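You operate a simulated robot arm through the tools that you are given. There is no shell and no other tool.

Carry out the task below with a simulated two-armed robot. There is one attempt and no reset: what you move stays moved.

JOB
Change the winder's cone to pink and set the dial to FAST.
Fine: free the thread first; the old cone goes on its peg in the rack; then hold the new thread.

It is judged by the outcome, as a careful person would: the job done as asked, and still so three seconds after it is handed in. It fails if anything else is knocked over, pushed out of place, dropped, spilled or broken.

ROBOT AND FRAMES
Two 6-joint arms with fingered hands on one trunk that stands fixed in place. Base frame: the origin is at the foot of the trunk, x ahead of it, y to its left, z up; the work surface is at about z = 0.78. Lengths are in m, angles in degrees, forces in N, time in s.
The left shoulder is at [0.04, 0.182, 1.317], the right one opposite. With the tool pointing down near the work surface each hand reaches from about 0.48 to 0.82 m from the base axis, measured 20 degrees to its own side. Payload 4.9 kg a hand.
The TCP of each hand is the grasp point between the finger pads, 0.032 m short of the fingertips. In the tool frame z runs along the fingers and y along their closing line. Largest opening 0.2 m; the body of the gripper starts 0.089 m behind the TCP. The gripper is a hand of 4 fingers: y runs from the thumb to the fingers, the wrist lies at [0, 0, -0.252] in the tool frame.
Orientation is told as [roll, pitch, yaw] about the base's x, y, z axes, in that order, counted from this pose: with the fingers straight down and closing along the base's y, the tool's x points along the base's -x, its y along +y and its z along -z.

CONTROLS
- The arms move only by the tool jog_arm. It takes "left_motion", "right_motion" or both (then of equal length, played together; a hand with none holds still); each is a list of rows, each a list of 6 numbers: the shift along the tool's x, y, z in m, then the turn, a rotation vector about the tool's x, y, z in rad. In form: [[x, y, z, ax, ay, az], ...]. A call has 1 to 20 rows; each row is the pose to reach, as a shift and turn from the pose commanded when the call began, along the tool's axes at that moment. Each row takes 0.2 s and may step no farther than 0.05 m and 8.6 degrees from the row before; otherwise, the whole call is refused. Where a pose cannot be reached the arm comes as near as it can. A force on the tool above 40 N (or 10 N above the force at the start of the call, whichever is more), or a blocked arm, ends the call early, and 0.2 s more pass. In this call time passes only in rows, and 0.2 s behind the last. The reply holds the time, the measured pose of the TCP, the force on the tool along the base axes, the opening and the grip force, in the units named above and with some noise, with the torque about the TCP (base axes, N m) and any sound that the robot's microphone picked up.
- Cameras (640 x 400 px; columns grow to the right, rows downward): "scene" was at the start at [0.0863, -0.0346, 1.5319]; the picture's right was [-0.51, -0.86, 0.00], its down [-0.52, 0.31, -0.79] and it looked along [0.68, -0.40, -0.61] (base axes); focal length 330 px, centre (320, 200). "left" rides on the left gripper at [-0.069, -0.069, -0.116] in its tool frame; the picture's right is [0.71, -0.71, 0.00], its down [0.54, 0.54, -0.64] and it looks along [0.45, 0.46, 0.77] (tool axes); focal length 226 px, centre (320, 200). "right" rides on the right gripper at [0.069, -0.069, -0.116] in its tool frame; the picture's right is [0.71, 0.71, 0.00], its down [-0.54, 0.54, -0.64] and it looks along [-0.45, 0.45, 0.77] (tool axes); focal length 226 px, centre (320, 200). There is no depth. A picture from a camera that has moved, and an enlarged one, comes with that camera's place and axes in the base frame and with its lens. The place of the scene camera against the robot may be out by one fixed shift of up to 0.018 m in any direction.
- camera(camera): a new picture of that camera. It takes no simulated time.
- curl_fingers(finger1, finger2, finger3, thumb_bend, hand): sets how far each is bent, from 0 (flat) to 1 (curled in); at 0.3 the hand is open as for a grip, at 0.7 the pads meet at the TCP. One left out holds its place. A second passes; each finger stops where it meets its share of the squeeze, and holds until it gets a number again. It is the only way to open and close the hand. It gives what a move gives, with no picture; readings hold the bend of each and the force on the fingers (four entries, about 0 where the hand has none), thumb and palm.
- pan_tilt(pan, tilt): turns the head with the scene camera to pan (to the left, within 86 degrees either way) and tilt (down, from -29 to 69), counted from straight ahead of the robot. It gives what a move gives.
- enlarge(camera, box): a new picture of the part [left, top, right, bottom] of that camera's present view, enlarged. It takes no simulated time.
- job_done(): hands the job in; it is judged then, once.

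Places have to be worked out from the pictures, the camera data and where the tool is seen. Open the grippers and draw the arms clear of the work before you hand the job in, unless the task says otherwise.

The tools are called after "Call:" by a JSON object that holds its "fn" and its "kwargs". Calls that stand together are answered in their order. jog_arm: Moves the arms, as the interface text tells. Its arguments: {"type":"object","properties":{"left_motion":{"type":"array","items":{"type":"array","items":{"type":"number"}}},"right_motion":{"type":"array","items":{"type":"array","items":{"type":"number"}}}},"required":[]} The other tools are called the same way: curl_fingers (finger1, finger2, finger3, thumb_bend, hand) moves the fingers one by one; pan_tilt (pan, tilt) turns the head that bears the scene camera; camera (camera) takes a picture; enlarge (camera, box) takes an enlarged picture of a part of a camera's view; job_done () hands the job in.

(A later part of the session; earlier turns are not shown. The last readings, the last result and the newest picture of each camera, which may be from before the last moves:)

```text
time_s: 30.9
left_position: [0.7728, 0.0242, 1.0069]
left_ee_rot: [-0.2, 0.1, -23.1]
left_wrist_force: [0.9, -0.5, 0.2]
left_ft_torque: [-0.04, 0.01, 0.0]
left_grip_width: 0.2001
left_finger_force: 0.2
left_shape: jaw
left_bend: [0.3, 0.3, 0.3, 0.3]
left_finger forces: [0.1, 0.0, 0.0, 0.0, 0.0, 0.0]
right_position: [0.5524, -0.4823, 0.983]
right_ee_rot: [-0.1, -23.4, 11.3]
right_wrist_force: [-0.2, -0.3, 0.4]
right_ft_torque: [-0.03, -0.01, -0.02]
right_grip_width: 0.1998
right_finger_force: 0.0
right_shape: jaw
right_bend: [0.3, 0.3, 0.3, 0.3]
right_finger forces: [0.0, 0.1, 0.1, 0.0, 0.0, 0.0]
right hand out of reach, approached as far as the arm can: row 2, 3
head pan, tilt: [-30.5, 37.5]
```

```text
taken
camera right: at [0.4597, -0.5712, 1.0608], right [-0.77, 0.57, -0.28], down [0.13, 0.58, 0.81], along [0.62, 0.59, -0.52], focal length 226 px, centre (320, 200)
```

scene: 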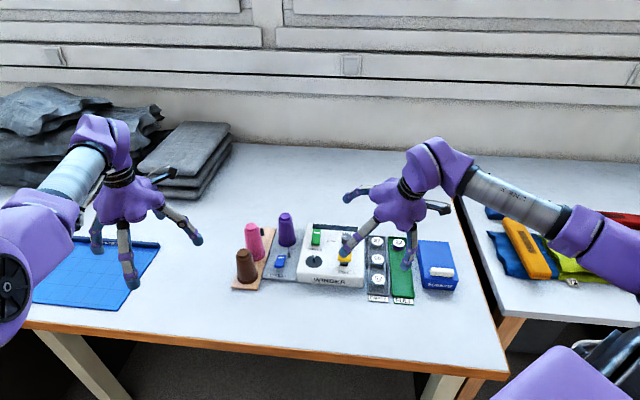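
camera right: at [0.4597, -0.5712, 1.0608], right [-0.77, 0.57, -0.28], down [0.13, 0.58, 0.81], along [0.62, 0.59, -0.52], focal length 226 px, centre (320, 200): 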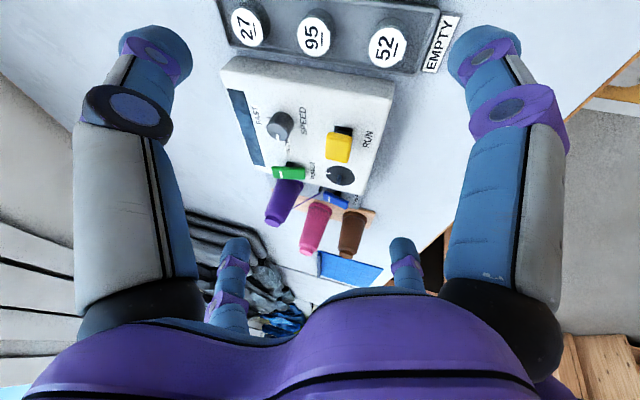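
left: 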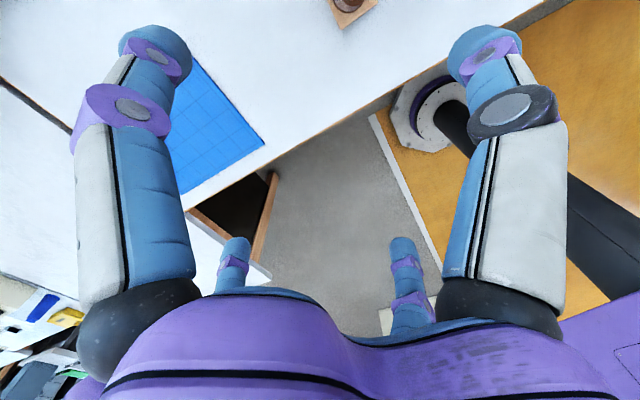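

The hand is tilted and free. I continue inward/forward by about 0.085 m at this tilt and height (tips about 0.95, above everything here).

Call:
{"fn": "jog_arm", "kwargs": {"right_motion": [[-0.0324, 0.0235, 0.014, 0, 0, 0], [-0.0648, 0.047, 0.028, 0, 0, 0]]}}

```text
time_s: 31.5
left_position: [0.7726, 0.0237, 1.0058]
left_ee_rot: [-0.1, 0.1, -23.1]
left_wrist_force: [-0.1, -0.8, 0.2]
left_ft_torque: [0.02, -0.01, 0.02]
left_grip_width: 0.1996
left_finger_force: 0.1
left_shape: jaw
left_bend: [0.3, 0.3, 0.3, 0.3]
left_finger forces: [0.1, 0.0, 0.0, 0.0, 0.0, 0.1]
right_position: [0.5951, -0.4415, 0.9864]
right_ee_rot: [0.1, -25.2, 11.3]
right_wrist_force: [0.4, -0.4, -0.2]
right_ft_torque: [0.0, -0.03, -0.01]
right_grip_width: 0.2
right_finger_force: 0.1
right_shape: jaw
right_bend: [0.3, 0.3, 0.3, 0.3]
right_finger forces: [0.1, 0.0, 0.0, 0.0, 0.0, 0.0]
right hand out of reach, approached as far as the arm can: row 2
head pan, tilt: [-30.5, 37.5]
```

It advanced to [0.595, −0.442]. I keep probing: continue forward-left while lowering slightly to z≈0.95.

Call:
{"fn": "jog_arm", "kwargs": {"right_motion": [[-0.02, 0.02, 0.03, 0, 0, 0], [-0.045, 0.045, 0.05, 0, 0, 0], [-0.075, 0.07, 0.065, 0, 0, 0]]}}

Call:
{"fn": "camera", "kwargs": {"camera": "scene"}}

```text
time_s: 32.3
left_position: [0.7727, 0.0229, 1.0063]
left_ee_rot: [-0.1, 0.1, -23.1]
left_wrist_force: [-0.5, 0.1, -0.1]
left_ft_torque: [0.01, 0.0, 0.01]
left_grip_width: 0.1999
left_finger_force: 0.0
left_shape: jaw
left_bend: [0.3, 0.3, 0.3, 0.3]
left_finger forces: [0.0, 0.0, 0.0, 0.1, 0.0, 0.1]
right_position: [0.5943, -0.4401, 0.9754]
right_ee_rot: [0.3, -25.2, 11.2]
right_wrist_force: [0.6, 0.1, -0.5]
right_ft_torque: [-0.02, 0.02, -0.04]
right_grip_width: 0.2001
right_finger_force: 0.1
right_shape: jaw
right_bend: [0.3, 0.3, 0.3, 0.3]
right_finger forces: [0.0, 0.0, 0.1, 0.0, 0.0, 0.0]
right hand out of reach, approached as far as the arm can: row 1, 2, 3
head pan, tilt: [-30.5, 37.5]
```

```text
taken
```

scene: 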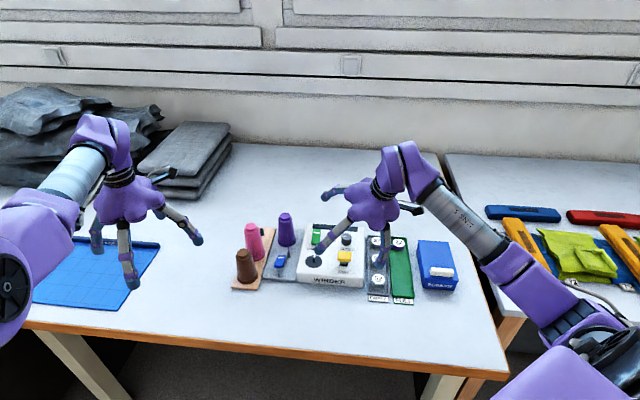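

The elbow is now low and near the body, as in a natural posture, yet rows were flagged. I probe small single-axis moves: first +x by 0.04, then +y by 0.04.

Call:
{"fn": "jog_arm", "kwargs": {"right_motion": [[-0.0178, -0.0039, 0.0084, 0, 0, 0], [-0.0355, -0.0078, 0.0167, 0, 0, 0]]}}

Call:
{"fn": "jog_arm", "kwargs": {"right_motion": [[-0.0035, 0.0196, 0.0017, 0, 0, 0], [-0.007, 0.0392, 0.0033, 0, 0, 0]]}}

```text
time_s: 32.9
left_position: [0.7727, 0.0218, 1.0064]
left_ee_rot: [-0.2, 0.1, -23.1]
left_wrist_force: [-0.7, 0.0, -0.1]
left_ft_torque: [0.02, -0.04, 0.02]
left_grip_width: 0.2001
left_finger_force: 0.1
left_shape: jaw
left_bend: [0.3, 0.3, 0.3, 0.3]
left_finger forces: [0.0, 0.0, 0.0, 0.0, 0.1, 0.0]
right_position: [0.6065, -0.4523, 0.9764]
right_ee_rot: [0.4, -25.4, 11.2]
right_wrist_force: [-0.8, -0.2, -0.2]
right_ft_torque: [0.0, 0.0, 0.0]
right_grip_width: 0.2
right_finger_force: 0.0
right_shape: jaw
right_bend: [0.3, 0.3, 0.3, 0.3]
right_finger forces: [0.1, 0.1, 0.0, 0.1, 0.1, 0.1]
right hand out of reach, approached as far as the arm can: row 1, 2
head pan, tilt: [-30.5, 37.5]
```

```text
time_s: 33.5
left_position: [0.7711, 0.0236, 1.0063]
left_ee_rot: [-0.2, 0.2, -23.1]
left_wrist_force: [0.0, -0.5, -0.9]
left_ft_torque: [0.0, -0.02, -0.01]
left_grip_width: 0.1996
left_finger_force: 0.1
left_shape: jaw
left_bend: [0.3, 0.3, 0.3, 0.3]
left_finger forces: [0.0, 0.1, 0.0, 0.1, 0.1, 0.0]
right_position: [0.5894, -0.435, 0.9777]
right_ee_rot: [0.3, -25.2, 11.2]
right_wrist_force: [-0.1, -0.9, 1.4]
right_ft_torque: [-0.03, 0.01, -0.02]
right_grip_width: 0.2004
right_finger_force: 0.1
right_shape: jaw
right_bend: [0.3, 0.3, 0.3, 0.3]
right_finger forces: [0.0, 0.0, 0.0, 0.0, 0.0, 0.0]
right hand out of reach, approached as far as the arm can: row 1, 2
head pan, tilt: [-30.5, 37.5]
```

The stop again slides along x+y; from the geometry, the forearm-roll of the wrist is probably far round (wrist folded the flipped way). To test this I roll the tool about the forearm by 27° (fingers toward +y) holding the wrist still, then try the inward move.

Call:
{"fn": "jog_arm", "kwargs": {"right_motion": [[0, 0.0297, -0.0018, -0.1175, -0.0105, 0], [0, 0.059, -0.007, -0.235, -0.021, 0], [0, 0.087, -0.0155, -0.3525, -0.0315, 0], [0, 0.114, -0.027, -0.47, -0.042, 0]]}}

Call:
{"fn": "camera", "kwargs": {"camera": "scene"}}

```text
time_s: 34.5
left_position: [0.7721, 0.0231, 1.0066]
left_ee_rot: [-0.1, 0.2, -23.1]
left_wrist_force: [0.8, 0.2, 0.2]
left_ft_torque: [0.0, -0.03, 0.0]
left_grip_width: 0.1999
left_finger_force: 0.1
left_shape: jaw
left_bend: [0.3, 0.3, 0.3, 0.3]
left_finger forces: [0.0, 0.0, 0.0, 0.1, 0.0, 0.0]
right_position: [0.557, -0.3272, 1.0034]
right_ee_rot: [27.5, -27.4, 10.6]
right_wrist_force: [0.8, 0.3, -0.4]
right_ft_torque: [0.03, -0.01, 0.0]
right_grip_width: 0.2003
right_finger_force: 0.1
right_shape: jaw
right_bend: [0.3, 0.3, 0.3, 0.3]
right_finger forces: [0.0, 0.0, 0.0, 0.0, 0.0, 0.0]
head pan, tilt: [-30.5, 37.5]
```

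```text
taken
```

scene: 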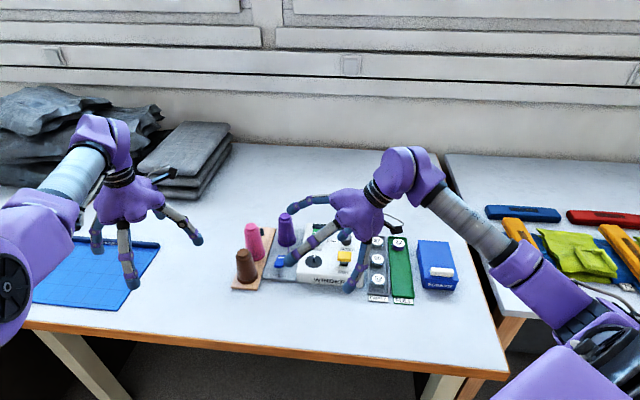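

The roll was reached without a flag. Now the inward move of W by (0.06, 0.06) with lowest fingertips still around z 0.93.

Call:
{"fn": "jog_arm", "kwargs": {"right_motion": [[-0.0311, 0.0138, 0.0253, 0, 0, 0], [-0.0622, 0.0276, 0.0507, 0, 0, 0]]}}

```text
time_s: 35.1
left_position: [0.7717, 0.0242, 1.006]
left_ee_rot: [-0.1, 0.2, -23.1]
left_wrist_force: [0.2, 0.0, -0.4]
left_ft_torque: [-0.04, -0.01, 0.02]
left_grip_width: 0.1996
left_finger_force: 0.1
left_shape: jaw
left_bend: [0.3, 0.3, 0.3, 0.3]
left_finger forces: [0.1, 0.0, 0.1, 0.0, 0.0, 0.0]
right_position: [0.6156, -0.2663, 1.0002]
right_ee_rot: [27.2, -27.2, 10.7]
right_wrist_force: [-0.1, -0.4, 0.3]
right_ft_torque: [-0.01, 0.02, 0.0]
right_grip_width: 0.2
right_finger_force: 0.0
right_shape: jaw
right_bend: [0.3, 0.3, 0.3, 0.3]
right_finger forces: [0.0, 0.0, 0.0, 0.1, 0.0, 0.0]
head pan, tilt: [-30.5, 37.5]
```

That worked with no flags, so the wrist is indeed folded the flipped way and its roll was the stop. I now swing the hand up about the wrist until it nearly lines up with the forearm, in free space above everything.

Call:
{"fn": "jog_arm", "kwargs": {"right_motion": [[-0.0349, -0.0036, -0.0024, 0.0144, -0.1388, 0], [-0.0691, -0.0072, -0.0098, 0.0288, -0.2778, 0], [-0.1019, -0.0106, -0.0218, 0.0431, -0.4166, 0], [-0.1328, -0.0138, -0.0383, 0.0575, -0.5554, 0], [-0.1611, -0.0167, -0.059, 0.0719, -0.6943, 0], [-0.1862, -0.0193, -0.0834, 0.0863, -0.8332, 0], [-0.2077, -0.0215, -0.1111, 0.1007, -0.972, 0], [-0.2252, -0.0233, -0.1415, 0.1151, -1.1109, 0], [-0.2383, -0.0247, -0.1741, 0.1294, -1.2497, 0]]}}

Call:
{"fn": "camera", "kwargs": {"camera": "scene"}}

```text
time_s: 37.1
left_position: [0.7723, 0.0241, 1.0047]
left_ee_rot: [0.0, 0.2, -23.0]
left_wrist_force: [-0.1, 0.3, -0.3]
left_ft_torque: [0.01, -0.03, -0.02]
left_grip_width: 0.1999
left_finger_force: 0.0
left_shape: jaw
left_bend: [0.3, 0.3, 0.3, 0.3]
left_finger forces: [0.1, 0.1, 0.1, 0.1, 0.1, 0.0]
right_position: [0.7757, -0.3375, 1.237]
right_ee_rot: [112.7, -67.0, -97.4]
right_wrist_force: [0.2, 0.6, 0.4]
right_ft_torque: [0.01, 0.0, -0.01]
right_grip_width: 0.2001
right_finger_force: 0.0
right_shape: jaw
right_bend: [0.3, 0.3, 0.3, 0.3]
right_finger forces: [0.1, 0.1, 0.0, 0.0, 0.0, 0.0]
head pan, tilt: [-30.5, 37.5]
```

```text
taken
```

scene: 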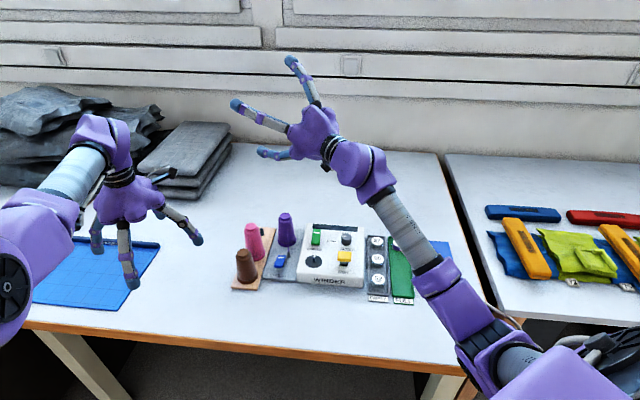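

The hand now points forward, about 24° short of lining up with the forearm, and the elbow appears exactly where my arm model puts it. I continue the same swing through alignment to about 30° beyond, so the wrist folds the other way.

Call:
{"fn": "jog_arm", "kwargs": {"right_motion": [[-0.0349, -0.0036, -0.0024, 0.0144, -0.1388, 0], [-0.0691, -0.0072, -0.0098, 0.0288, -0.2778, 0], [-0.1019, -0.0106, -0.0218, 0.0431, -0.4166, 0], [-0.1328, -0.0138, -0.0383, 0.0575, -0.5554, 0], [-0.1611, -0.0167, -0.059, 0.0719, -0.6943, 0], [-0.1862, -0.0193, -0.0834, 0.0863, -0.8332, 0], [-0.2077, -0.0215, -0.1111, 0.1007, -0.972, 0]]}}

Call:
{"fn": "camera", "kwargs": {"camera": "scene"}}

```text
time_s: 38.7
left_position: [0.7716, 0.0239, 1.0072]
left_ee_rot: [-0.1, 0.1, -23.2]
left_wrist_force: [-0.3, -0.1, -0.2]
left_ft_torque: [-0.01, -0.02, 0.0]
left_grip_width: 0.1998
left_finger_force: 0.0
left_shape: jaw
left_bend: [0.3, 0.3, 0.3, 0.3]
left_finger forces: [0.0, 0.0, 0.0, 0.1, 0.1, 0.0]
right_position: [0.6641, -0.4652, 1.4072]
right_ee_rot: [153.1, -24.3, -156.0]
right_wrist_force: [0.2, 0.4, -0.5]
right_ft_torque: [0.06, -0.01, -0.01]
right_grip_width: 0.2001
right_finger_force: 0.0
right_shape: jaw
right_bend: [0.3, 0.3, 0.3, 0.3]
right_finger forces: [0.0, 0.0, 0.1, 0.0, 0.1, 0.0]
right hand out of reach, approached as far as the arm can: row 3
head pan, tilt: [-30.5, 37.5]
```

```text
taken
```

scene: 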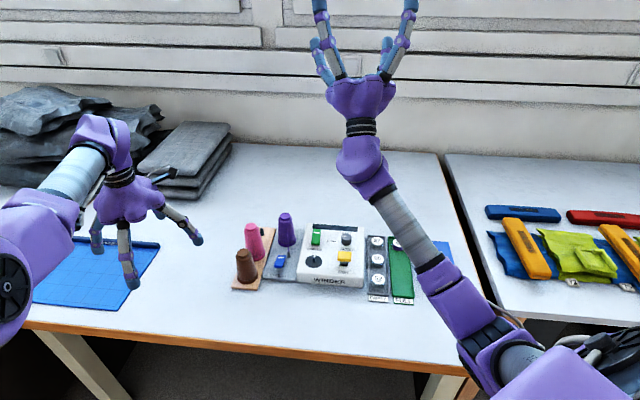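

The hand passed through alignment and now points up past the forearm (small flag only at the crossing), so the wrist fold has changed sign. Next I roll the hand about the forearm axis by 90° via the right side, in free air.

Call:
{"fn": "jog_arm", "kwargs": {"right_motion": [[0.0028, -0.0172, -0.0006, 0.069, 0.0071, 0.111], [0.0074, -0.034, -0.0024, 0.138, 0.0143, 0.222], [0.0138, -0.0499, -0.0054, 0.207, 0.0214, 0.333], [0.022, -0.0648, -0.0095, 0.2759, 0.0286, 0.444], [0.0316, -0.0784, -0.0146, 0.3449, 0.0357, 0.555], [0.0427, -0.0905, -0.0207, 0.4139, 0.0429, 0.666], [0.055, -0.1008, -0.0277, 0.4829, 0.05, 0.777], [0.0682, -0.1092, -0.0354, 0.5519, 0.0572, 0.888], [0.0822, -0.1155, -0.0437, 0.6209, 0.0643, 0.999], [0.0968, -0.1196, -0.0525, 0.6898, 0.0715, 1.11], [0.1115, -0.1215, -0.0616, 0.7588, 0.0786, 1.221], [0.1264, -0.1211, -0.0708, 0.8278, 0.0858, 1.332]]}}

Call:
{"fn": "camera", "kwargs": {"camera": "scene"}}

```text
time_s: 41.3
left_position: [0.772, 0.0231, 1.0059]
left_ee_rot: [-0.1, 0.2, -23.1]
left_wrist_force: [0.6, -0.7, -0.5]
left_ft_torque: [-0.02, 0.01, -0.03]
left_grip_width: 0.1999
left_finger_force: 0.1
left_shape: jaw
left_bend: [0.3, 0.3, 0.3, 0.3]
left_finger forces: [0.1, 0.0, 0.0, 0.0, 0.0, 0.0]
right_position: [0.7593, -0.5068, 1.2419]
right_ee_rot: [102.4, 34.4, -108.8]
right_wrist_force: [0.3, -0.3, 0.1]
right_ft_torque: [0.0, -0.02, 0.04]
right_grip_width: 0.2001
right_finger_force: 0.1
right_shape: jaw
right_bend: [0.3, 0.3, 0.3, 0.3]
right_finger forces: [0.1, 0.1, 0.0, 0.1, 0.0, 0.0]
head pan, tilt: [-30.5, 37.5]
```

```text
taken
```

scene: 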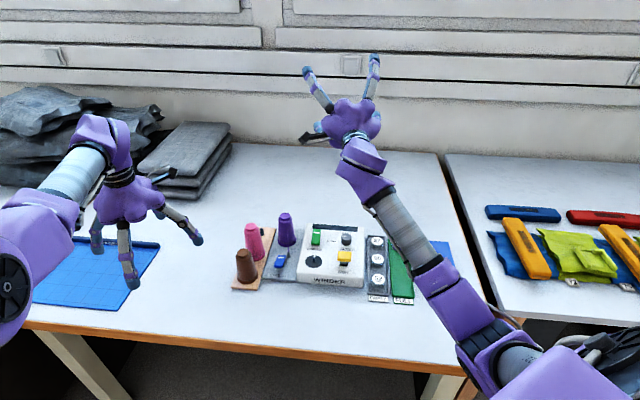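

No flags. I continue the roll 60° more so the hand lies below the forearm, then flex it down.

Call:
{"fn": "jog_arm", "kwargs": {"right_motion": [[0.0028, -0.0172, -0.0006, 0.069, 0.0071, 0.111], [0.0074, -0.034, -0.0024, 0.138, 0.0143, 0.222], [0.0138, -0.0499, -0.0054, 0.207, 0.0214, 0.333], [0.022, -0.0648, -0.0095, 0.2759, 0.0286, 0.444], [0.0316, -0.0784, -0.0146, 0.3449, 0.0357, 0.555], [0.0427, -0.0905, -0.0207, 0.4139, 0.0429, 0.666], [0.055, -0.1008, -0.0277, 0.4829, 0.05, 0.777], [0.0682, -0.1092, -0.0354, 0.5519, 0.0572, 0.888]]}}

Call:
{"fn": "camera", "kwargs": {"camera": "scene"}}

```text
time_s: 43.1
left_position: [0.773, 0.0244, 1.0057]
left_ee_rot: [-0.2, 0.2, -23.1]
left_wrist_force: [-0.2, -0.3, -0.3]
left_ft_torque: [-0.03, -0.01, 0.02]
left_grip_width: 0.1998
left_finger_force: 0.0
left_shape: jaw
left_bend: [0.3, 0.3, 0.3, 0.3]
left_finger forces: [0.1, 0.0, 0.0, 0.0, 0.0, 0.0]
right_position: [0.7882, -0.3859, 1.1894]
right_ee_rot: [62.9, 84.7, -114.8]
right_wrist_force: [0.1, 0.2, 0.0]
right_ft_torque: [0.0, 0.0, -0.01]
right_grip_width: 0.1999
right_finger_force: 0.1
right_shape: jaw
right_bend: [0.3, 0.3, 0.3, 0.3]
right_finger forces: [0.0, 0.0, 0.0, 0.0, 0.0, 0.0]
head pan, tilt: [-30.5, 37.5]
```

```text
taken
```

scene: 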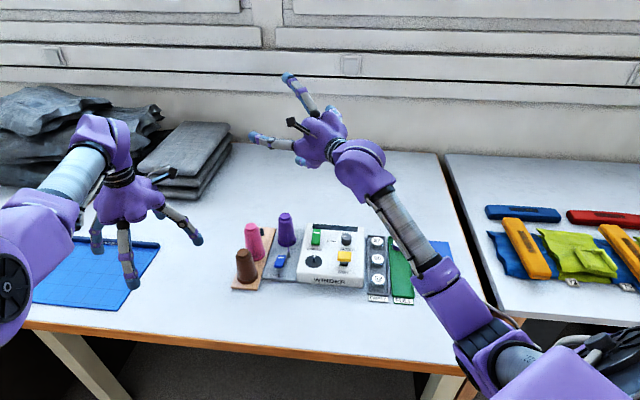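

The hand now points straight forward with the wrist folded the new way. I flex it down 62° about the wrist while lifting the wrist 0.08 m, ending near [0.64, −0.39, 1.05] with a 25° forward tilt.

Call:
{"fn": "jog_arm", "kwargs": {"right_motion": [[-0.024, 0.0008, -0.0027, 0, -0.1353, 0], [-0.0474, 0.0016, -0.0101, 0, -0.2705, 0], [-0.0696, 0.0025, -0.0218, 0, -0.4058, 0], [-0.09, 0.0033, -0.0377, 0, -0.5411, 0], [-0.1079, 0.0041, -0.0576, 0, -0.6763, 0], [-0.123, 0.005, -0.0811, 0, -0.8116, 0], [-0.1348, 0.0058, -0.1078, 0, -0.9468, 0], [-0.1428, 0.0066, -0.1371, 0, -1.0821, 0]]}}

Call:
{"fn": "camera", "kwargs": {"camera": "scene"}}

Call:
{"fn": "camera", "kwargs": {"camera": "right"}}

```text
time_s: 44.9
left_position: [0.7729, 0.0245, 1.006]
left_ee_rot: [-0.1, 0.1, -23.1]
left_wrist_force: [-0.7, -0.6, 0.5]
left_ft_torque: [0.01, 0.03, 0.02]
left_grip_width: 0.1998
left_finger_force: 0.2
left_shape: jaw
left_bend: [0.3, 0.3, 0.3, 0.3]
left_finger forces: [0.1, 0.1, 0.1, 0.1, 0.1, 0.0]
right_position: [0.6469, -0.4096, 1.0536]
right_ee_rot: [5.3, 25.5, -175.4]
right_wrist_force: [0.0, -0.4, -0.1]
right_ft_torque: [0.03, 0.0, 0.02]
right_grip_width: 0.1998
right_finger_force: 0.1
right_shape: jaw
right_bend: [0.3, 0.3, 0.3, 0.3]
right_finger forces: [0.0, 0.0, 0.0, 0.0, 0.0, 0.0]
head pan, tilt: [-30.5, 37.5]
```

```text
taken
```

scene: 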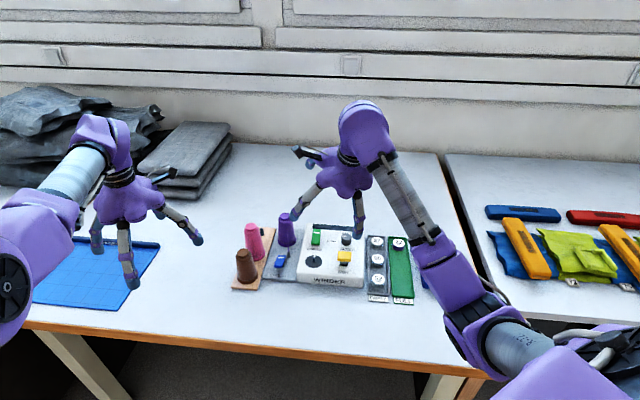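

```text
taken
camera right: at [0.6557, -0.3287, 1.1807], right [0.66, -0.65, 0.36], down [-0.75, -0.54, 0.39], along [-0.06, -0.53, -0.85], focal length 226 px, centre (320, 200)
```

right: 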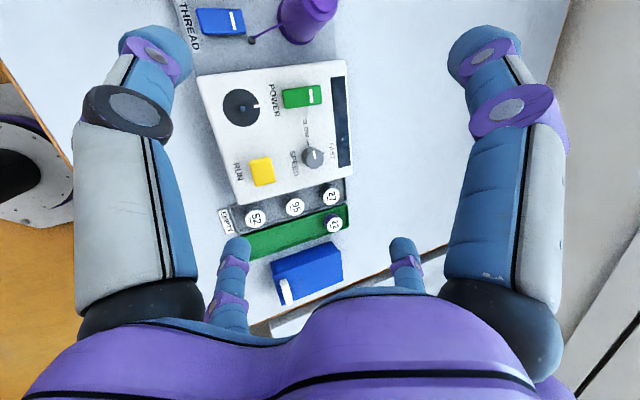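

The right arm is now in a natural posture with no flags, hand over the winder at yaw −175°. I enlarge this good top view of the machine to study the controls and measure.

Call:
{"fn": "enlarge", "kwargs": {"camera": "right", "box": [180, 0, 360, 112]}}

Call:
{"fn": "enlarge", "kwargs": {"camera": "right", "box": [190, 60, 370, 240]}}

Call:
{"fn": "enlarge", "kwargs": {"camera": "scene", "box": [225, 205, 305, 295]}}

```text
3.56 times, centred on (270, 56) of right
camera zoom: at [0.6557, -0.3287, 1.1807], right [0.66, -0.65, 0.36], down [-0.75, -0.54, 0.39], along [-0.06, -0.53, -0.85], focal length 804 px, centre (498, 712)
```

zoom: 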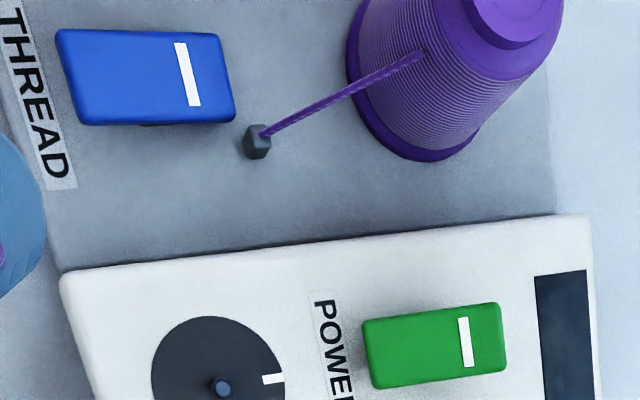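

```text
2.22 times, centred on (280, 150) of right
camera zoom: at [0.6557, -0.3287, 1.1807], right [0.66, -0.65, 0.36], down [-0.75, -0.54, 0.39], along [-0.06, -0.53, -0.85], focal length 502 px, centre (409, 311)
```

zoom: 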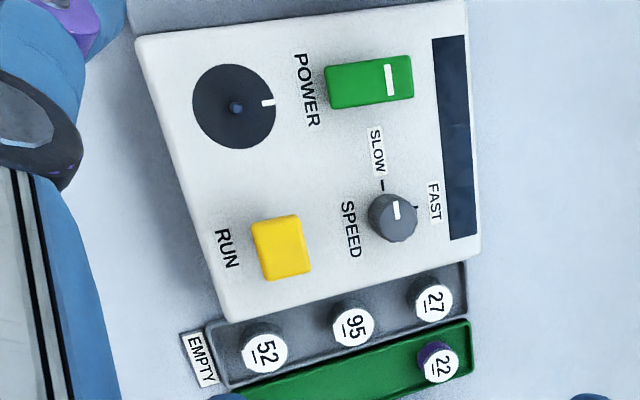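

```text
4.44 times, centred on (265, 250) of scene
camera zoom: at [0.0862, -0.0347, 1.5319], right [-0.51, -0.86, 0.0], down [-0.52, 0.31, -0.79], along [0.68, -0.4, -0.61], focal length 1466 px, centre (564, -22)
```

zoom: 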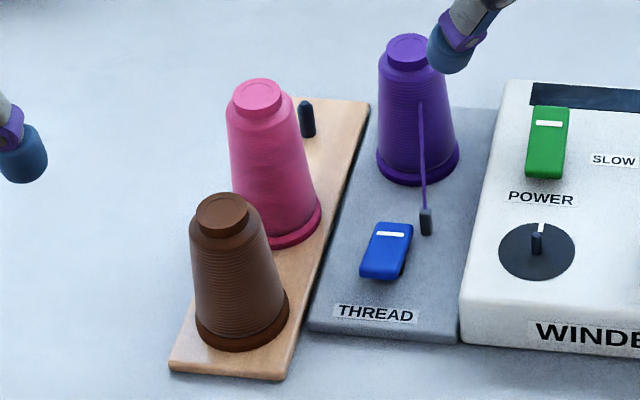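

The views agree on places: knob top near [0.677, −0.480, 0.828] and the thread post near [0.745, −0.309, 0.79]. Before working, I test how far the hand can yaw in this posture (turning toward yaw 0), staying in place.

Call:
{"fn": "jog_arm", "kwargs": {"right_motion": [[0, 0, 0, 0, 0, -0.145], [0, 0, 0, 0, 0, -0.29], [0, 0, 0, 0, 0, -0.435], [0, 0, 0, 0, 0, -0.58], [0, 0, 0, 0, 0, -0.725], [0, 0, 0, 0, 0, -0.87], [0, 0, 0, 0, 0, -1.015], [0, 0, 0, 0, 0, -1.16], [0, 0, 0, 0, 0, -1.305], [0, 0, 0, 0, 0, -1.45], [0, 0, 0, 0, 0, -1.57]]}}

Call:
{"fn": "camera", "kwargs": {"camera": "right"}}

```text
time_s: 47.3
left_position: [0.7733, 0.0232, 1.0057]
left_ee_rot: [-0.1, 0.1, -23.1]
left_wrist_force: [-0.3, 0.3, -1.3]
left_ft_torque: [-0.01, 0.02, -0.01]
left_grip_width: 0.1998
left_finger_force: 0.1
left_shape: jaw
left_bend: [0.3, 0.3, 0.3, 0.3]
left_finger forces: [0.0, 0.0, 0.1, 0.1, 0.0, 0.0]
right_position: [0.6449, -0.41, 1.0528]
right_ee_rot: [25.6, -4.7, -87.6]
right_wrist_force: [0.1, 0.0, 0.4]
right_ft_torque: [0.0, 0.02, -0.02]
right_grip_width: 0.2002
right_finger_force: 0.2
right_shape: jaw
right_bend: [0.3, 0.3, 0.3, 0.3]
right_finger forces: [0.1, 0.1, 0.0, 0.0, 0.1, 0.0]
head pan, tilt: [-30.5, 37.5]
```

```text
taken
camera right: at [0.5301, -0.3405, 1.1202], right [0.61, 0.76, 0.25], down [0.23, -0.46, 0.86], along [0.76, -0.46, -0.45], focal length 226 px, centre (320, 200)
```

right: 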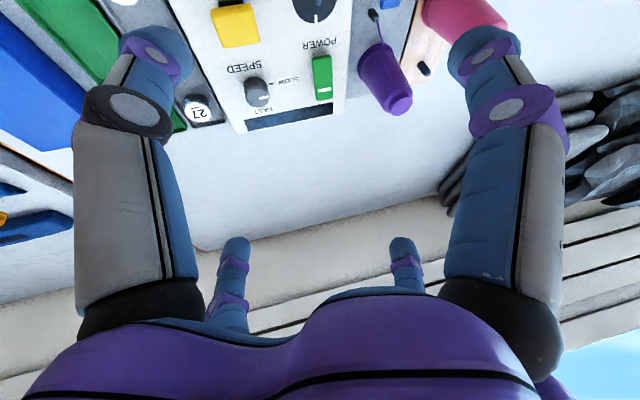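

Yaw −88° is reachable, giving a forward-looking camera. Re-triangulating, the purple cone stands near [0.81, −0.337], top about 0.885; I move the hand above it (TCP about [0.79, −0.33, 1.0]) for close, exact pictures.

Call:
{"fn": "jog_arm", "kwargs": {"right_motion": [[0.0195, 0.0284, 0.0265, 0, 0, 0], [0.039, 0.0568, 0.053, 0, 0, 0], [0.0584, 0.0851, 0.0796, 0, 0, 0], [0.0779, 0.1135, 0.1061, 0, 0, 0]]}}

Call:
{"fn": "camera", "kwargs": {"camera": "right"}}

Call:
{"fn": "camera", "kwargs": {"camera": "scene"}}

```text
time_s: 48.3
left_position: [0.772, 0.023, 1.0053]
left_ee_rot: [-0.1, 0.1, -23.1]
left_wrist_force: [-1.2, 0.0, -0.2]
left_ft_torque: [-0.02, -0.06, -0.04]
left_grip_width: 0.1999
left_finger_force: 0.0
left_shape: jaw
left_bend: [0.3, 0.3, 0.3, 0.3]
left_finger forces: [0.0, 0.0, 0.0, 0.1, 0.1, 0.0]
right_position: [0.7909, -0.3323, 1.002]
right_ee_rot: [25.6, -4.8, -87.6]
right_wrist_force: [-0.3, -0.3, -0.5]
right_ft_torque: [0.0, 0.02, 0.0]
right_grip_width: 0.2
right_finger_force: 0.0
right_shape: jaw
right_bend: [0.3, 0.3, 0.3, 0.3]
right_finger forces: [0.1, 0.0, 0.0, 0.0, 0.0, 0.1]
head pan, tilt: [-30.5, 37.5]
```

```text
taken
camera right: at [0.6767, -0.2608, 1.0686], right [0.61, 0.76, 0.25], down [0.23, -0.46, 0.86], along [0.76, -0.46, -0.45], focal length 226 px, centre (320, 200)
```

right: 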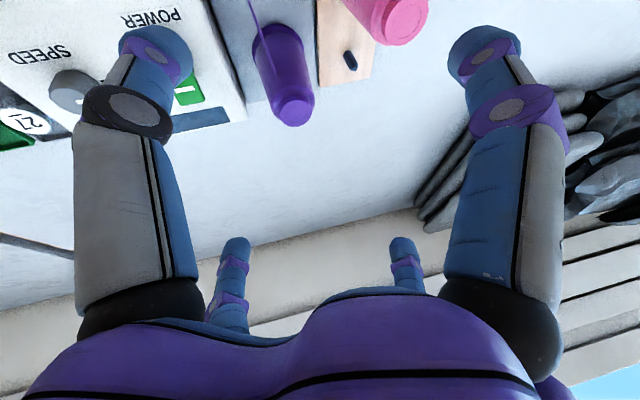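

```text
taken
```

scene: 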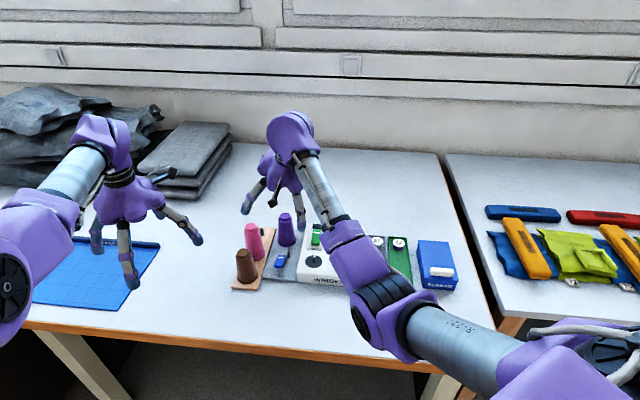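

Reach is fine here. I enlarge the close view of the purple cone, the free peg and pink cone for exact positions.

Call:
{"fn": "enlarge", "kwargs": {"camera": "right", "box": [200, 0, 440, 150]}}

```text
2.67 times, centred on (320, 75) of right
camera zoom: at [0.6767, -0.2608, 1.0686], right [0.61, 0.76, 0.25], down [0.23, -0.46, 0.86], along [0.76, -0.46, -0.45], focal length 603 px, centre (320, 533)
```

zoom: 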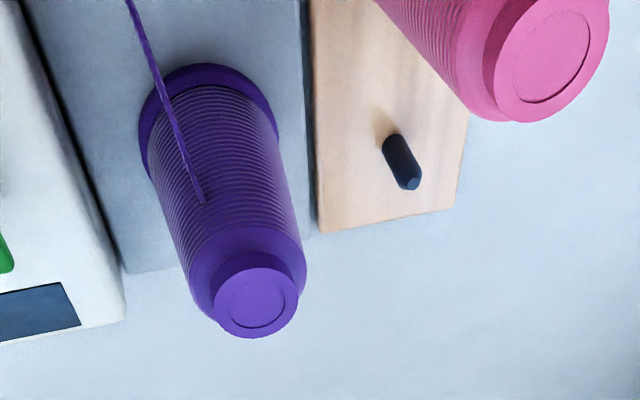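

The close view gives: purple axis ≈ [0.807, −0.338] (top 0.89), pink ≈ [0.812, −0.229], free peg ≈ [0.871, −0.281] (top ≈ 0.82, about 33 mm tall). Now I zoom hard on the THREAD lever and post to see how the lever works.

Call:
{"fn": "enlarge", "kwargs": {"camera": "scene", "box": [262, 240, 302, 275]}}

Call:
{"fn": "enlarge", "kwargs": {"camera": "scene", "box": [300, 222, 360, 272]}}

```text
11.43 times, centred on (282, 258) of scene
camera zoom: at [0.0861, -0.0347, 1.5319], right [-0.51, -0.86, 0.0], down [-0.52, 0.31, -0.79], along [0.68, -0.4, -0.61], focal length 3769 px, centre (754, -457)
```

zoom: 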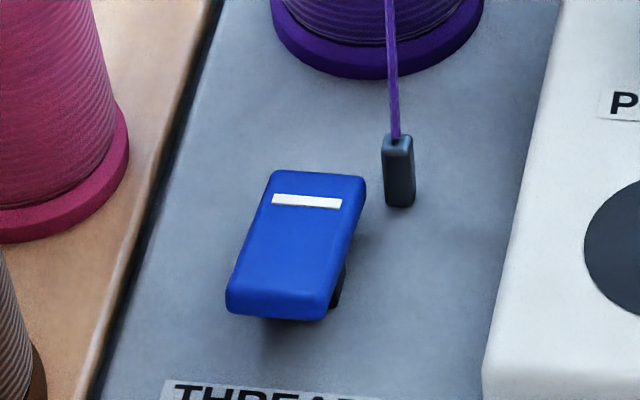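

```text
8.00 times, centred on (330, 247) of scene
camera zoom: at [0.0861, -0.0347, 1.5319], right [-0.51, -0.86, 0.0], down [-0.52, 0.31, -0.79], along [0.68, -0.4, -0.61], focal length 2638 px, centre (240, -176)
```

zoom: 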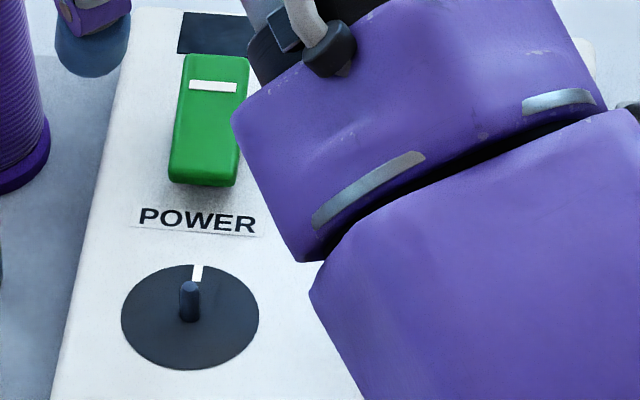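

The zoom shows THREAD is a rocker: far end (white line, toward the post) is down = held, the near end is raised near [0.706, −0.259, 0.80]; pressing the near end frees the thread. I test the fingers: curl fingers 1 and 2 only, to see which are which and how they look.

Call:
{"fn": "curl_fingers", "kwargs": {"hand": "right", "finger1": 1.0, "finger2": 0.7}}

Call:
{"fn": "camera", "kwargs": {"camera": "right"}}

```text
time_s: 49.3
left_position: [0.7731, 0.0231, 1.006]
left_ee_rot: [-0.1, 0.1, -23.1]
left_wrist_force: [0.1, 0.0, 0.0]
left_ft_torque: [0.03, 0.03, -0.02]
left_grip_width: 0.2
left_finger_force: 0.1
left_shape: jaw
left_bend: [0.3, 0.3, 0.3, 0.3]
left_finger forces: [0.0, 0.1, 0.0, 0.1, 0.0, 0.0]
right_position: [0.7901, -0.3326, 1.001]
right_ee_rot: [25.6, -4.8, -87.7]
right_wrist_force: [-0.4, -0.7, -0.3]
right_ft_torque: [0.02, -0.01, -0.02]
right_grip_width: 0.1153
right_finger_force: 0.0
right_shape: fingers
right_bend: [1.0, 0.7, 0.3, 0.3]
right_finger forces: [0.1, 0.0, 0.0, 0.0, 0.0, 0.0]
head pan, tilt: [-30.5, 37.5]
```

```text
taken
camera right: at [0.6764, -0.2612, 1.0687], right [0.61, 0.75, 0.25], down [0.23, -0.46, 0.86], along [0.76, -0.46, -0.45], focal length 226 px, centre (320, 200)
```

right: 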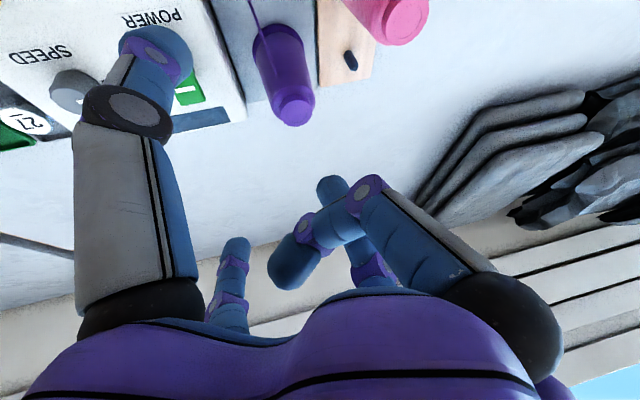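

Finger 1 is the left (+x tool) one, finger 2 the far one, so finger 3 is the right one. I make a pushing shape: finger 2 and thumb meeting at the TCP, fingers 1 and 3 curled in.

Call:
{"fn": "curl_fingers", "kwargs": {"hand": "right", "finger1": 1.0, "finger2": 0.7, "finger3": 1.0, "thumb_bend": 0.7}}

Call:
{"fn": "camera", "kwargs": {"camera": "right"}}

Call:
{"fn": "camera", "kwargs": {"camera": "scene"}}

```text
time_s: 50.3
left_position: [0.7727, 0.023, 1.0049]
left_ee_rot: [-0.1, 0.1, -23.1]
left_wrist_force: [0.6, 0.4, -0.8]
left_ft_torque: [-0.01, -0.01, 0.02]
left_grip_width: 0.2
left_finger_force: 0.1
left_shape: jaw
left_bend: [0.3, 0.3, 0.3, 0.3]
left_finger forces: [0.1, 0.0, 0.0, 0.0, 0.0, 0.0]
right_position: [0.7905, -0.331, 1.0019]
right_ee_rot: [25.6, -4.9, -87.8]
right_wrist_force: [-0.2, -0.4, -0.3]
right_ft_torque: [0.03, -0.02, 0.04]
right_grip_width: 0.0568
right_finger_force: 0.0
right_shape: fingers
right_bend: [1.0, 0.69, 0.71, 0.7]
right_finger forces: [0.0, 0.1, 0.0, 0.0, 0.0, 0.0]
head pan, tilt: [-30.5, 37.5]
```

```text
taken
camera right: at [0.6765, -0.2612, 1.0687], right [0.61, 0.75, 0.25], down [0.23, -0.46, 0.86], along [0.76, -0.46, -0.45], focal length 226 px, centre (320, 200)
```

right: 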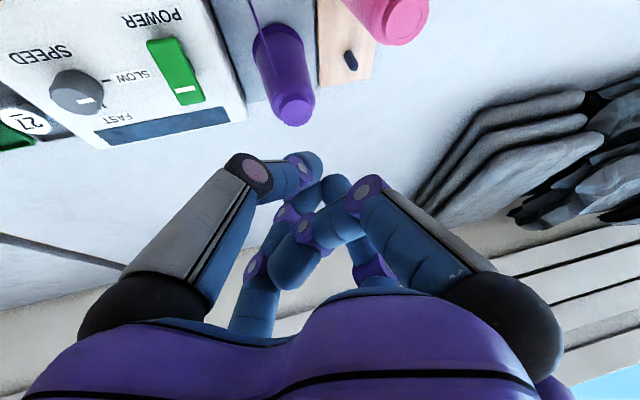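

```text
taken
```

scene: 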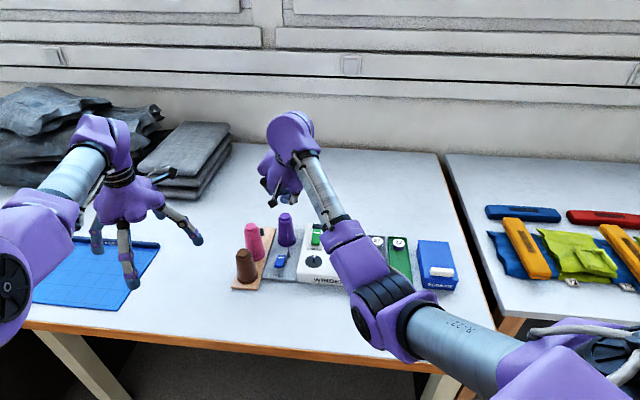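

Finger 3 stopped at 0.71 against the others. I check the fingertip cluster in an enlarged view to know where the pushing tip is.

Call:
{"fn": "enlarge", "kwargs": {"camera": "right", "box": [220, 120, 420, 300]}}

```text
2.22 times, centred on (320, 210) of right
camera zoom: at [0.6765, -0.2612, 1.0687], right [0.61, 0.75, 0.25], down [0.23, -0.46, 0.86], along [0.76, -0.46, -0.45], focal length 502 px, centre (320, 178)
```

zoom: 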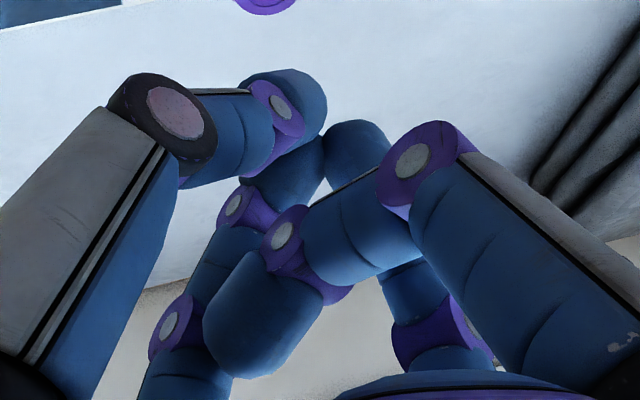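

I try a single-point shape: fingers 1–3 curled fully, thumb alone at 0.7 as the pointing finger.

Call:
{"fn": "curl_fingers", "kwargs": {"hand": "right", "finger1": 1.0, "finger2": 1.0, "finger3": 1.0, "thumb_bend": 0.62}}

Call:
{"fn": "enlarge", "kwargs": {"camera": "right", "box": [180, 60, 460, 310]}}

```text
time_s: 51.3
left_position: [0.7722, 0.0232, 1.0063]
left_ee_rot: [-0.1, 0.1, -23.1]
left_wrist_force: [-0.6, 0.0, -0.2]
left_ft_torque: [-0.02, 0.01, 0.03]
left_grip_width: 0.2
left_finger_force: 0.0
left_shape: jaw
left_bend: [0.3, 0.3, 0.3, 0.3]
left_finger forces: [0.0, 0.1, 0.0, 0.0, 0.0, 0.0]
right_position: [0.7908, -0.3322, 1.0008]
right_ee_rot: [25.6, -4.7, -87.7]
right_wrist_force: [-0.4, -0.8, -0.3]
right_ft_torque: [0.01, 0.0, 0.0]
right_grip_width: 0.0665
right_finger_force: 0.1
right_shape: fingers
right_bend: [1.0, 0.75, 0.76, 0.62]
right_finger forces: [0.0, 0.1, 0.0, 0.0, 0.1, 0.1]
head pan, tilt: [-30.5, 37.5]
```

```text
1.60 times, centred on (320, 185) of right
camera zoom: at [0.6765, -0.2612, 1.0687], right [0.61, 0.75, 0.25], down [0.23, -0.46, 0.86], along [0.76, -0.46, -0.45], focal length 362 px, centre (320, 224)
```

zoom: 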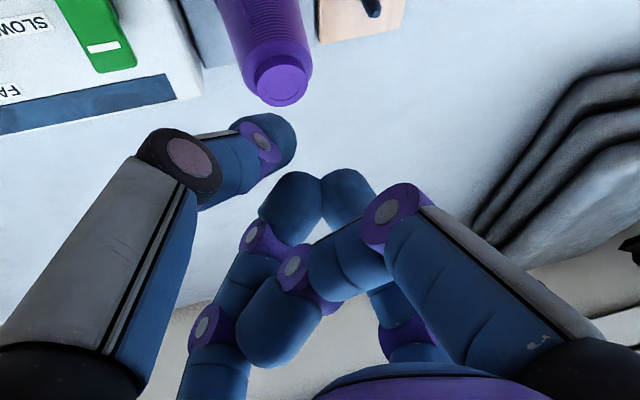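

The thumb tip sits about 41 mm below and 16 mm behind the TCP with this tilt, lowest of all, so it makes a good pusher. I move over the raised near end of the THREAD rocker (aim tip at about [0.712, −0.264]), ending with the tip near z 0.89.

Call:
{"fn": "jog_arm", "kwargs": {"right_motion": [[0.0237, -0.0172, -0.0104, 0, 0, 0], [0.0473, -0.0343, -0.0207, 0, 0, 0], [0.071, -0.0515, -0.0311, 0, 0, 0], [0.0738, -0.0665, 0.0003, 0, 0, 0], [0.0767, -0.0816, 0.0318, 0, 0, 0]]}}

Call:
{"fn": "camera", "kwargs": {"camera": "right"}}

Call:
{"fn": "camera", "kwargs": {"camera": "scene"}}

```text
time_s: 52.5
left_position: [0.7724, 0.023, 1.0055]
left_ee_rot: [-0.1, 0.2, -23.1]
left_wrist_force: [0.3, -0.4, -0.7]
left_ft_torque: [0.03, -0.01, 0.0]
left_grip_width: 0.1999
left_finger_force: 0.0
left_shape: jaw
left_bend: [0.3, 0.3, 0.3, 0.3]
left_finger forces: [0.1, 0.0, 0.0, 0.0, 0.1, 0.0]
right_position: [0.7258, -0.2655, 0.9317]
right_ee_rot: [25.6, -4.8, -87.7]
right_wrist_force: [0.5, 0.2, -0.1]
right_ft_torque: [-0.02, 0.02, 0.01]
right_grip_width: 0.0668
right_finger_force: 0.0
right_shape: fingers
right_bend: [1.0, 0.76, 0.77, 0.62]
right_finger forces: [0.0, 0.0, 0.0, 0.1, 0.1, 0.0]
head pan, tilt: [-30.5, 37.5]
```

```text
taken
camera right: at [0.6109, -0.1945, 0.9988], right [0.61, 0.75, 0.25], down [0.23, -0.46, 0.86], along [0.76, -0.46, -0.45], focal length 226 px, centre (320, 200)
```

right: 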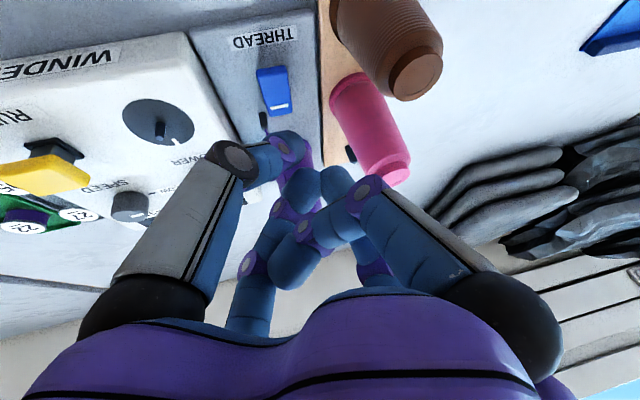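

```text
taken
```

scene: 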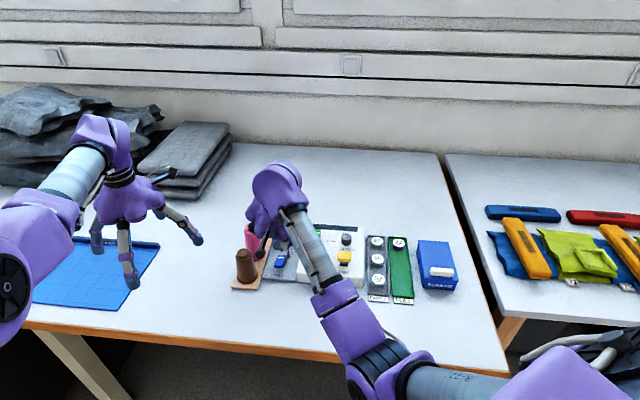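

The view is good: rocker, thumb tip, brown and pink cones are all visible. I enlarge it to fix the rocker's place relative to the thumb.

Call:
{"fn": "enlarge", "kwargs": {"camera": "right", "box": [220, 20, 460, 200]}}

```text
2.22 times, centred on (340, 110) of right
camera zoom: at [0.6109, -0.1945, 0.9988], right [0.61, 0.75, 0.25], down [0.23, -0.46, 0.86], along [0.76, -0.46, -0.45], focal length 502 px, centre (276, 400)
```

zoom: 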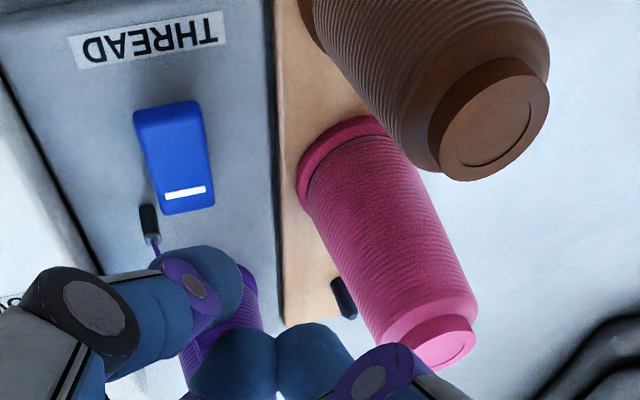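

Rocker runs from [0.707, −0.263] (near, raised) to [0.750, −0.297]; brown at [0.728, −0.178], pink [0.816, −0.231]. I lower the thumb tip toward the near end, stopping about 2 cm above it.

Call:
{"fn": "jog_arm", "kwargs": {"right_motion": [[0.0012, -0.0133, 0.0324, 0, 0, 0], [0.0025, -0.0267, 0.0648, 0, 0, 0]]}}

Call:
{"fn": "camera", "kwargs": {"camera": "right"}}

Call:
{"fn": "enlarge", "kwargs": {"camera": "scene", "box": [225, 180, 345, 290]}}

```text
time_s: 53.1
left_position: [0.7717, 0.0231, 1.0053]
left_ee_rot: [-0.1, 0.1, -23.2]
left_wrist_force: [0.1, 0.5, 1.0]
left_ft_torque: [-0.01, 0.0, 0.0]
left_grip_width: 0.1997
left_finger_force: 0.0
left_shape: jaw
left_bend: [0.3, 0.3, 0.3, 0.3]
left_finger forces: [0.0, 0.1, 0.0, 0.0, 0.0, 0.0]
right_position: [0.7321, -0.2682, 0.8576]
right_ee_rot: [25.8, -5.0, -87.7]
right_wrist_force: [-3.0, 0.6, 8.0]
right_ft_torque: [0.0, 0.2, -0.05]
right_grip_width: 0.0643
right_finger_force: 3.6
right_shape: fingers
right_bend: [1.0, 0.76, 0.77, 0.63]
right_finger forces: [0.1, 0.0, 0.1, 0.0, 7.9, 0.1]
head pan, tilt: [-30.5, 37.5]
```

```text
taken
camera right: at [0.6181, -0.1972, 0.9263], right [0.61, 0.76, 0.25], down [0.23, -0.46, 0.86], along [0.76, -0.46, -0.45], focal length 226 px, centre (320, 200)
```

right: 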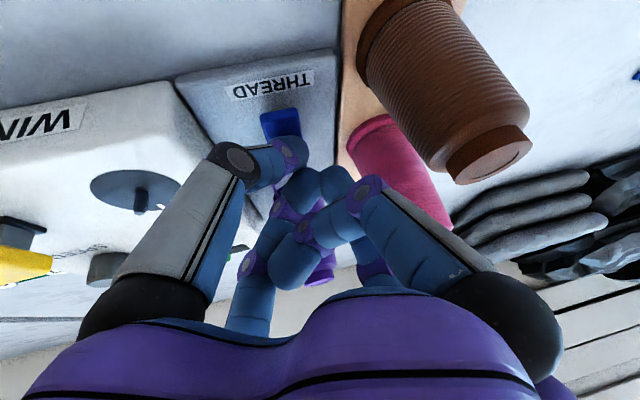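

```text
3.64 times, centred on (285, 235) of scene
camera zoom: at [0.0855, -0.0344, 1.5319], right [-0.51, -0.86, 0.0], down [-0.52, 0.31, -0.79], along [0.68, -0.4, -0.61], focal length 1199 px, centre (447, 73)
```

zoom: 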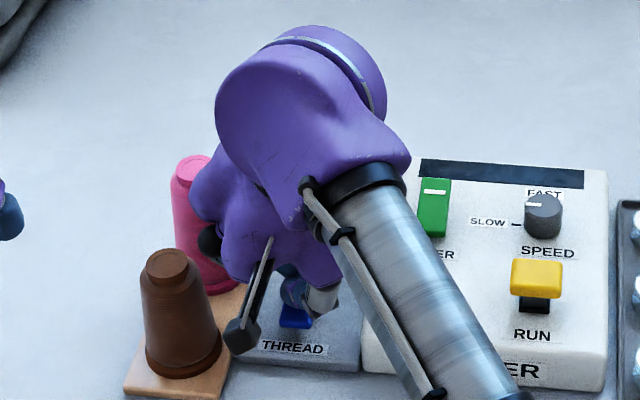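

Contact already: 8 N on the thumb with TCP at z 0.858. I zoom in to see exactly where the thumb touches the rocker.

Call:
{"fn": "enlarge", "kwargs": {"camera": "right", "box": [220, 80, 340, 180]}}

Call:
{"fn": "enlarge", "kwargs": {"camera": "scene", "box": [262, 240, 302, 280]}}

```text
4.00 times, centred on (280, 130) of right
camera zoom: at [0.6181, -0.1972, 0.9263], right [0.61, 0.76, 0.25], down [0.23, -0.46, 0.86], along [0.76, -0.46, -0.45], focal length 904 px, centre (480, 480)
```

zoom: 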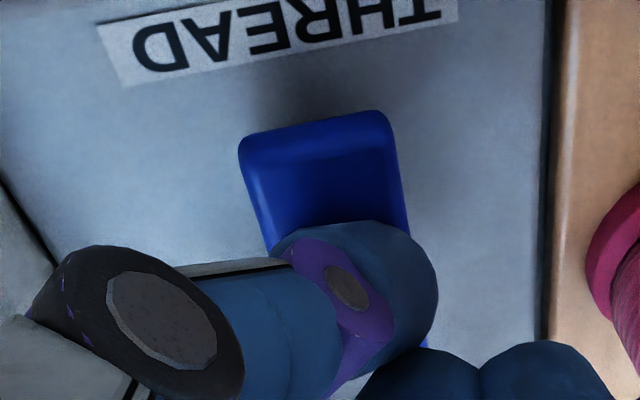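

```text
10.00 times, centred on (282, 260) of scene
camera zoom: at [0.0855, -0.0344, 1.5319], right [-0.51, -0.86, 0.0], down [-0.52, 0.31, -0.79], along [0.68, -0.4, -0.61], focal length 3298 px, centre (700, -400)
```

zoom: 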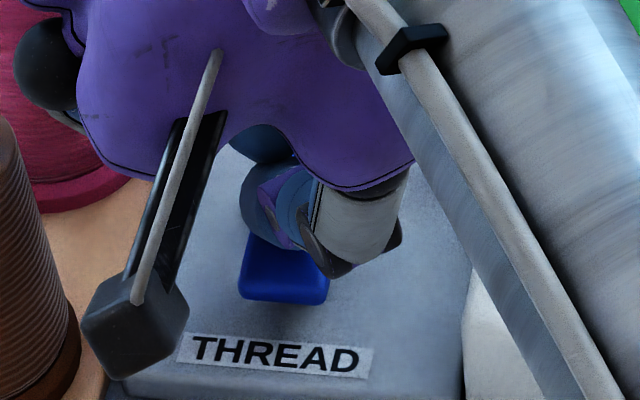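

The thumb rests near the rocker's middle; I lift, shift about 14 mm toward the near end, and press down again a little.

Call:
{"fn": "jog_arm", "kwargs": {"right_motion": [[-0.0012, 0.0065, -0.0135, 0, 0, 0], [0.0078, -0.0028, -0.0188, 0, 0, 0], [0.009, -0.0093, -0.0053, 0, 0, 0], [0.0096, -0.0127, 0.0019, 0, 0, 0]]}}

Call:
{"fn": "enlarge", "kwargs": {"camera": "right", "box": [220, 80, 340, 180]}}

```text
time_s: 54.1
left_position: [0.7716, 0.0232, 1.0061]
left_ee_rot: [-0.1, 0.1, -23.1]
left_wrist_force: [0.9, 0.0, -1.0]
left_ft_torque: [-0.02, -0.01, 0.03]
left_grip_width: 0.1999
left_finger_force: 0.1
left_shape: jaw
left_bend: [0.3, 0.3, 0.3, 0.3]
left_finger forces: [0.0, 0.0, 0.1, 0.0, 0.0, 0.0]
right_position: [0.7197, -0.2576, 0.8535]
right_ee_rot: [25.8, -4.8, -87.7]
right_wrist_force: [-11.1, 1.7, 18.7]
right_ft_torque: [-0.11, 0.57, -0.11]
right_grip_width: 0.0626
right_finger_force: 10.2
right_shape: fingers
right_bend: [1.0, 0.76, 0.77, 0.63]
right_finger forces: [0.1, 0.0, 0.1, 0.1, 20.8, 0.0]
head pan, tilt: [-30.5, 37.5]
```

```text
4.00 times, centred on (280, 130) of right
camera zoom: at [0.6059, -0.188, 0.921], right [0.61, 0.76, 0.25], down [0.23, -0.46, 0.86], along [0.76, -0.46, -0.45], focal length 904 px, centre (480, 480)
```

zoom: 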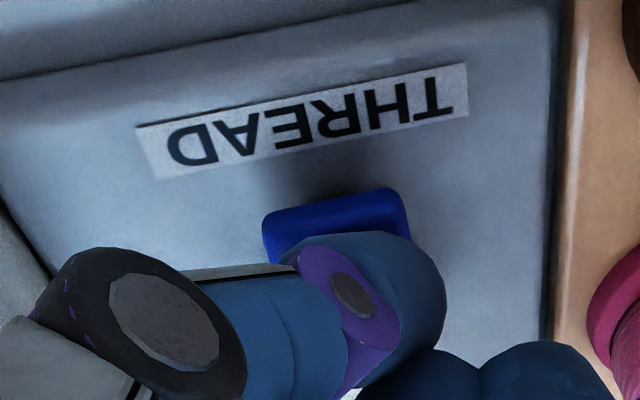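

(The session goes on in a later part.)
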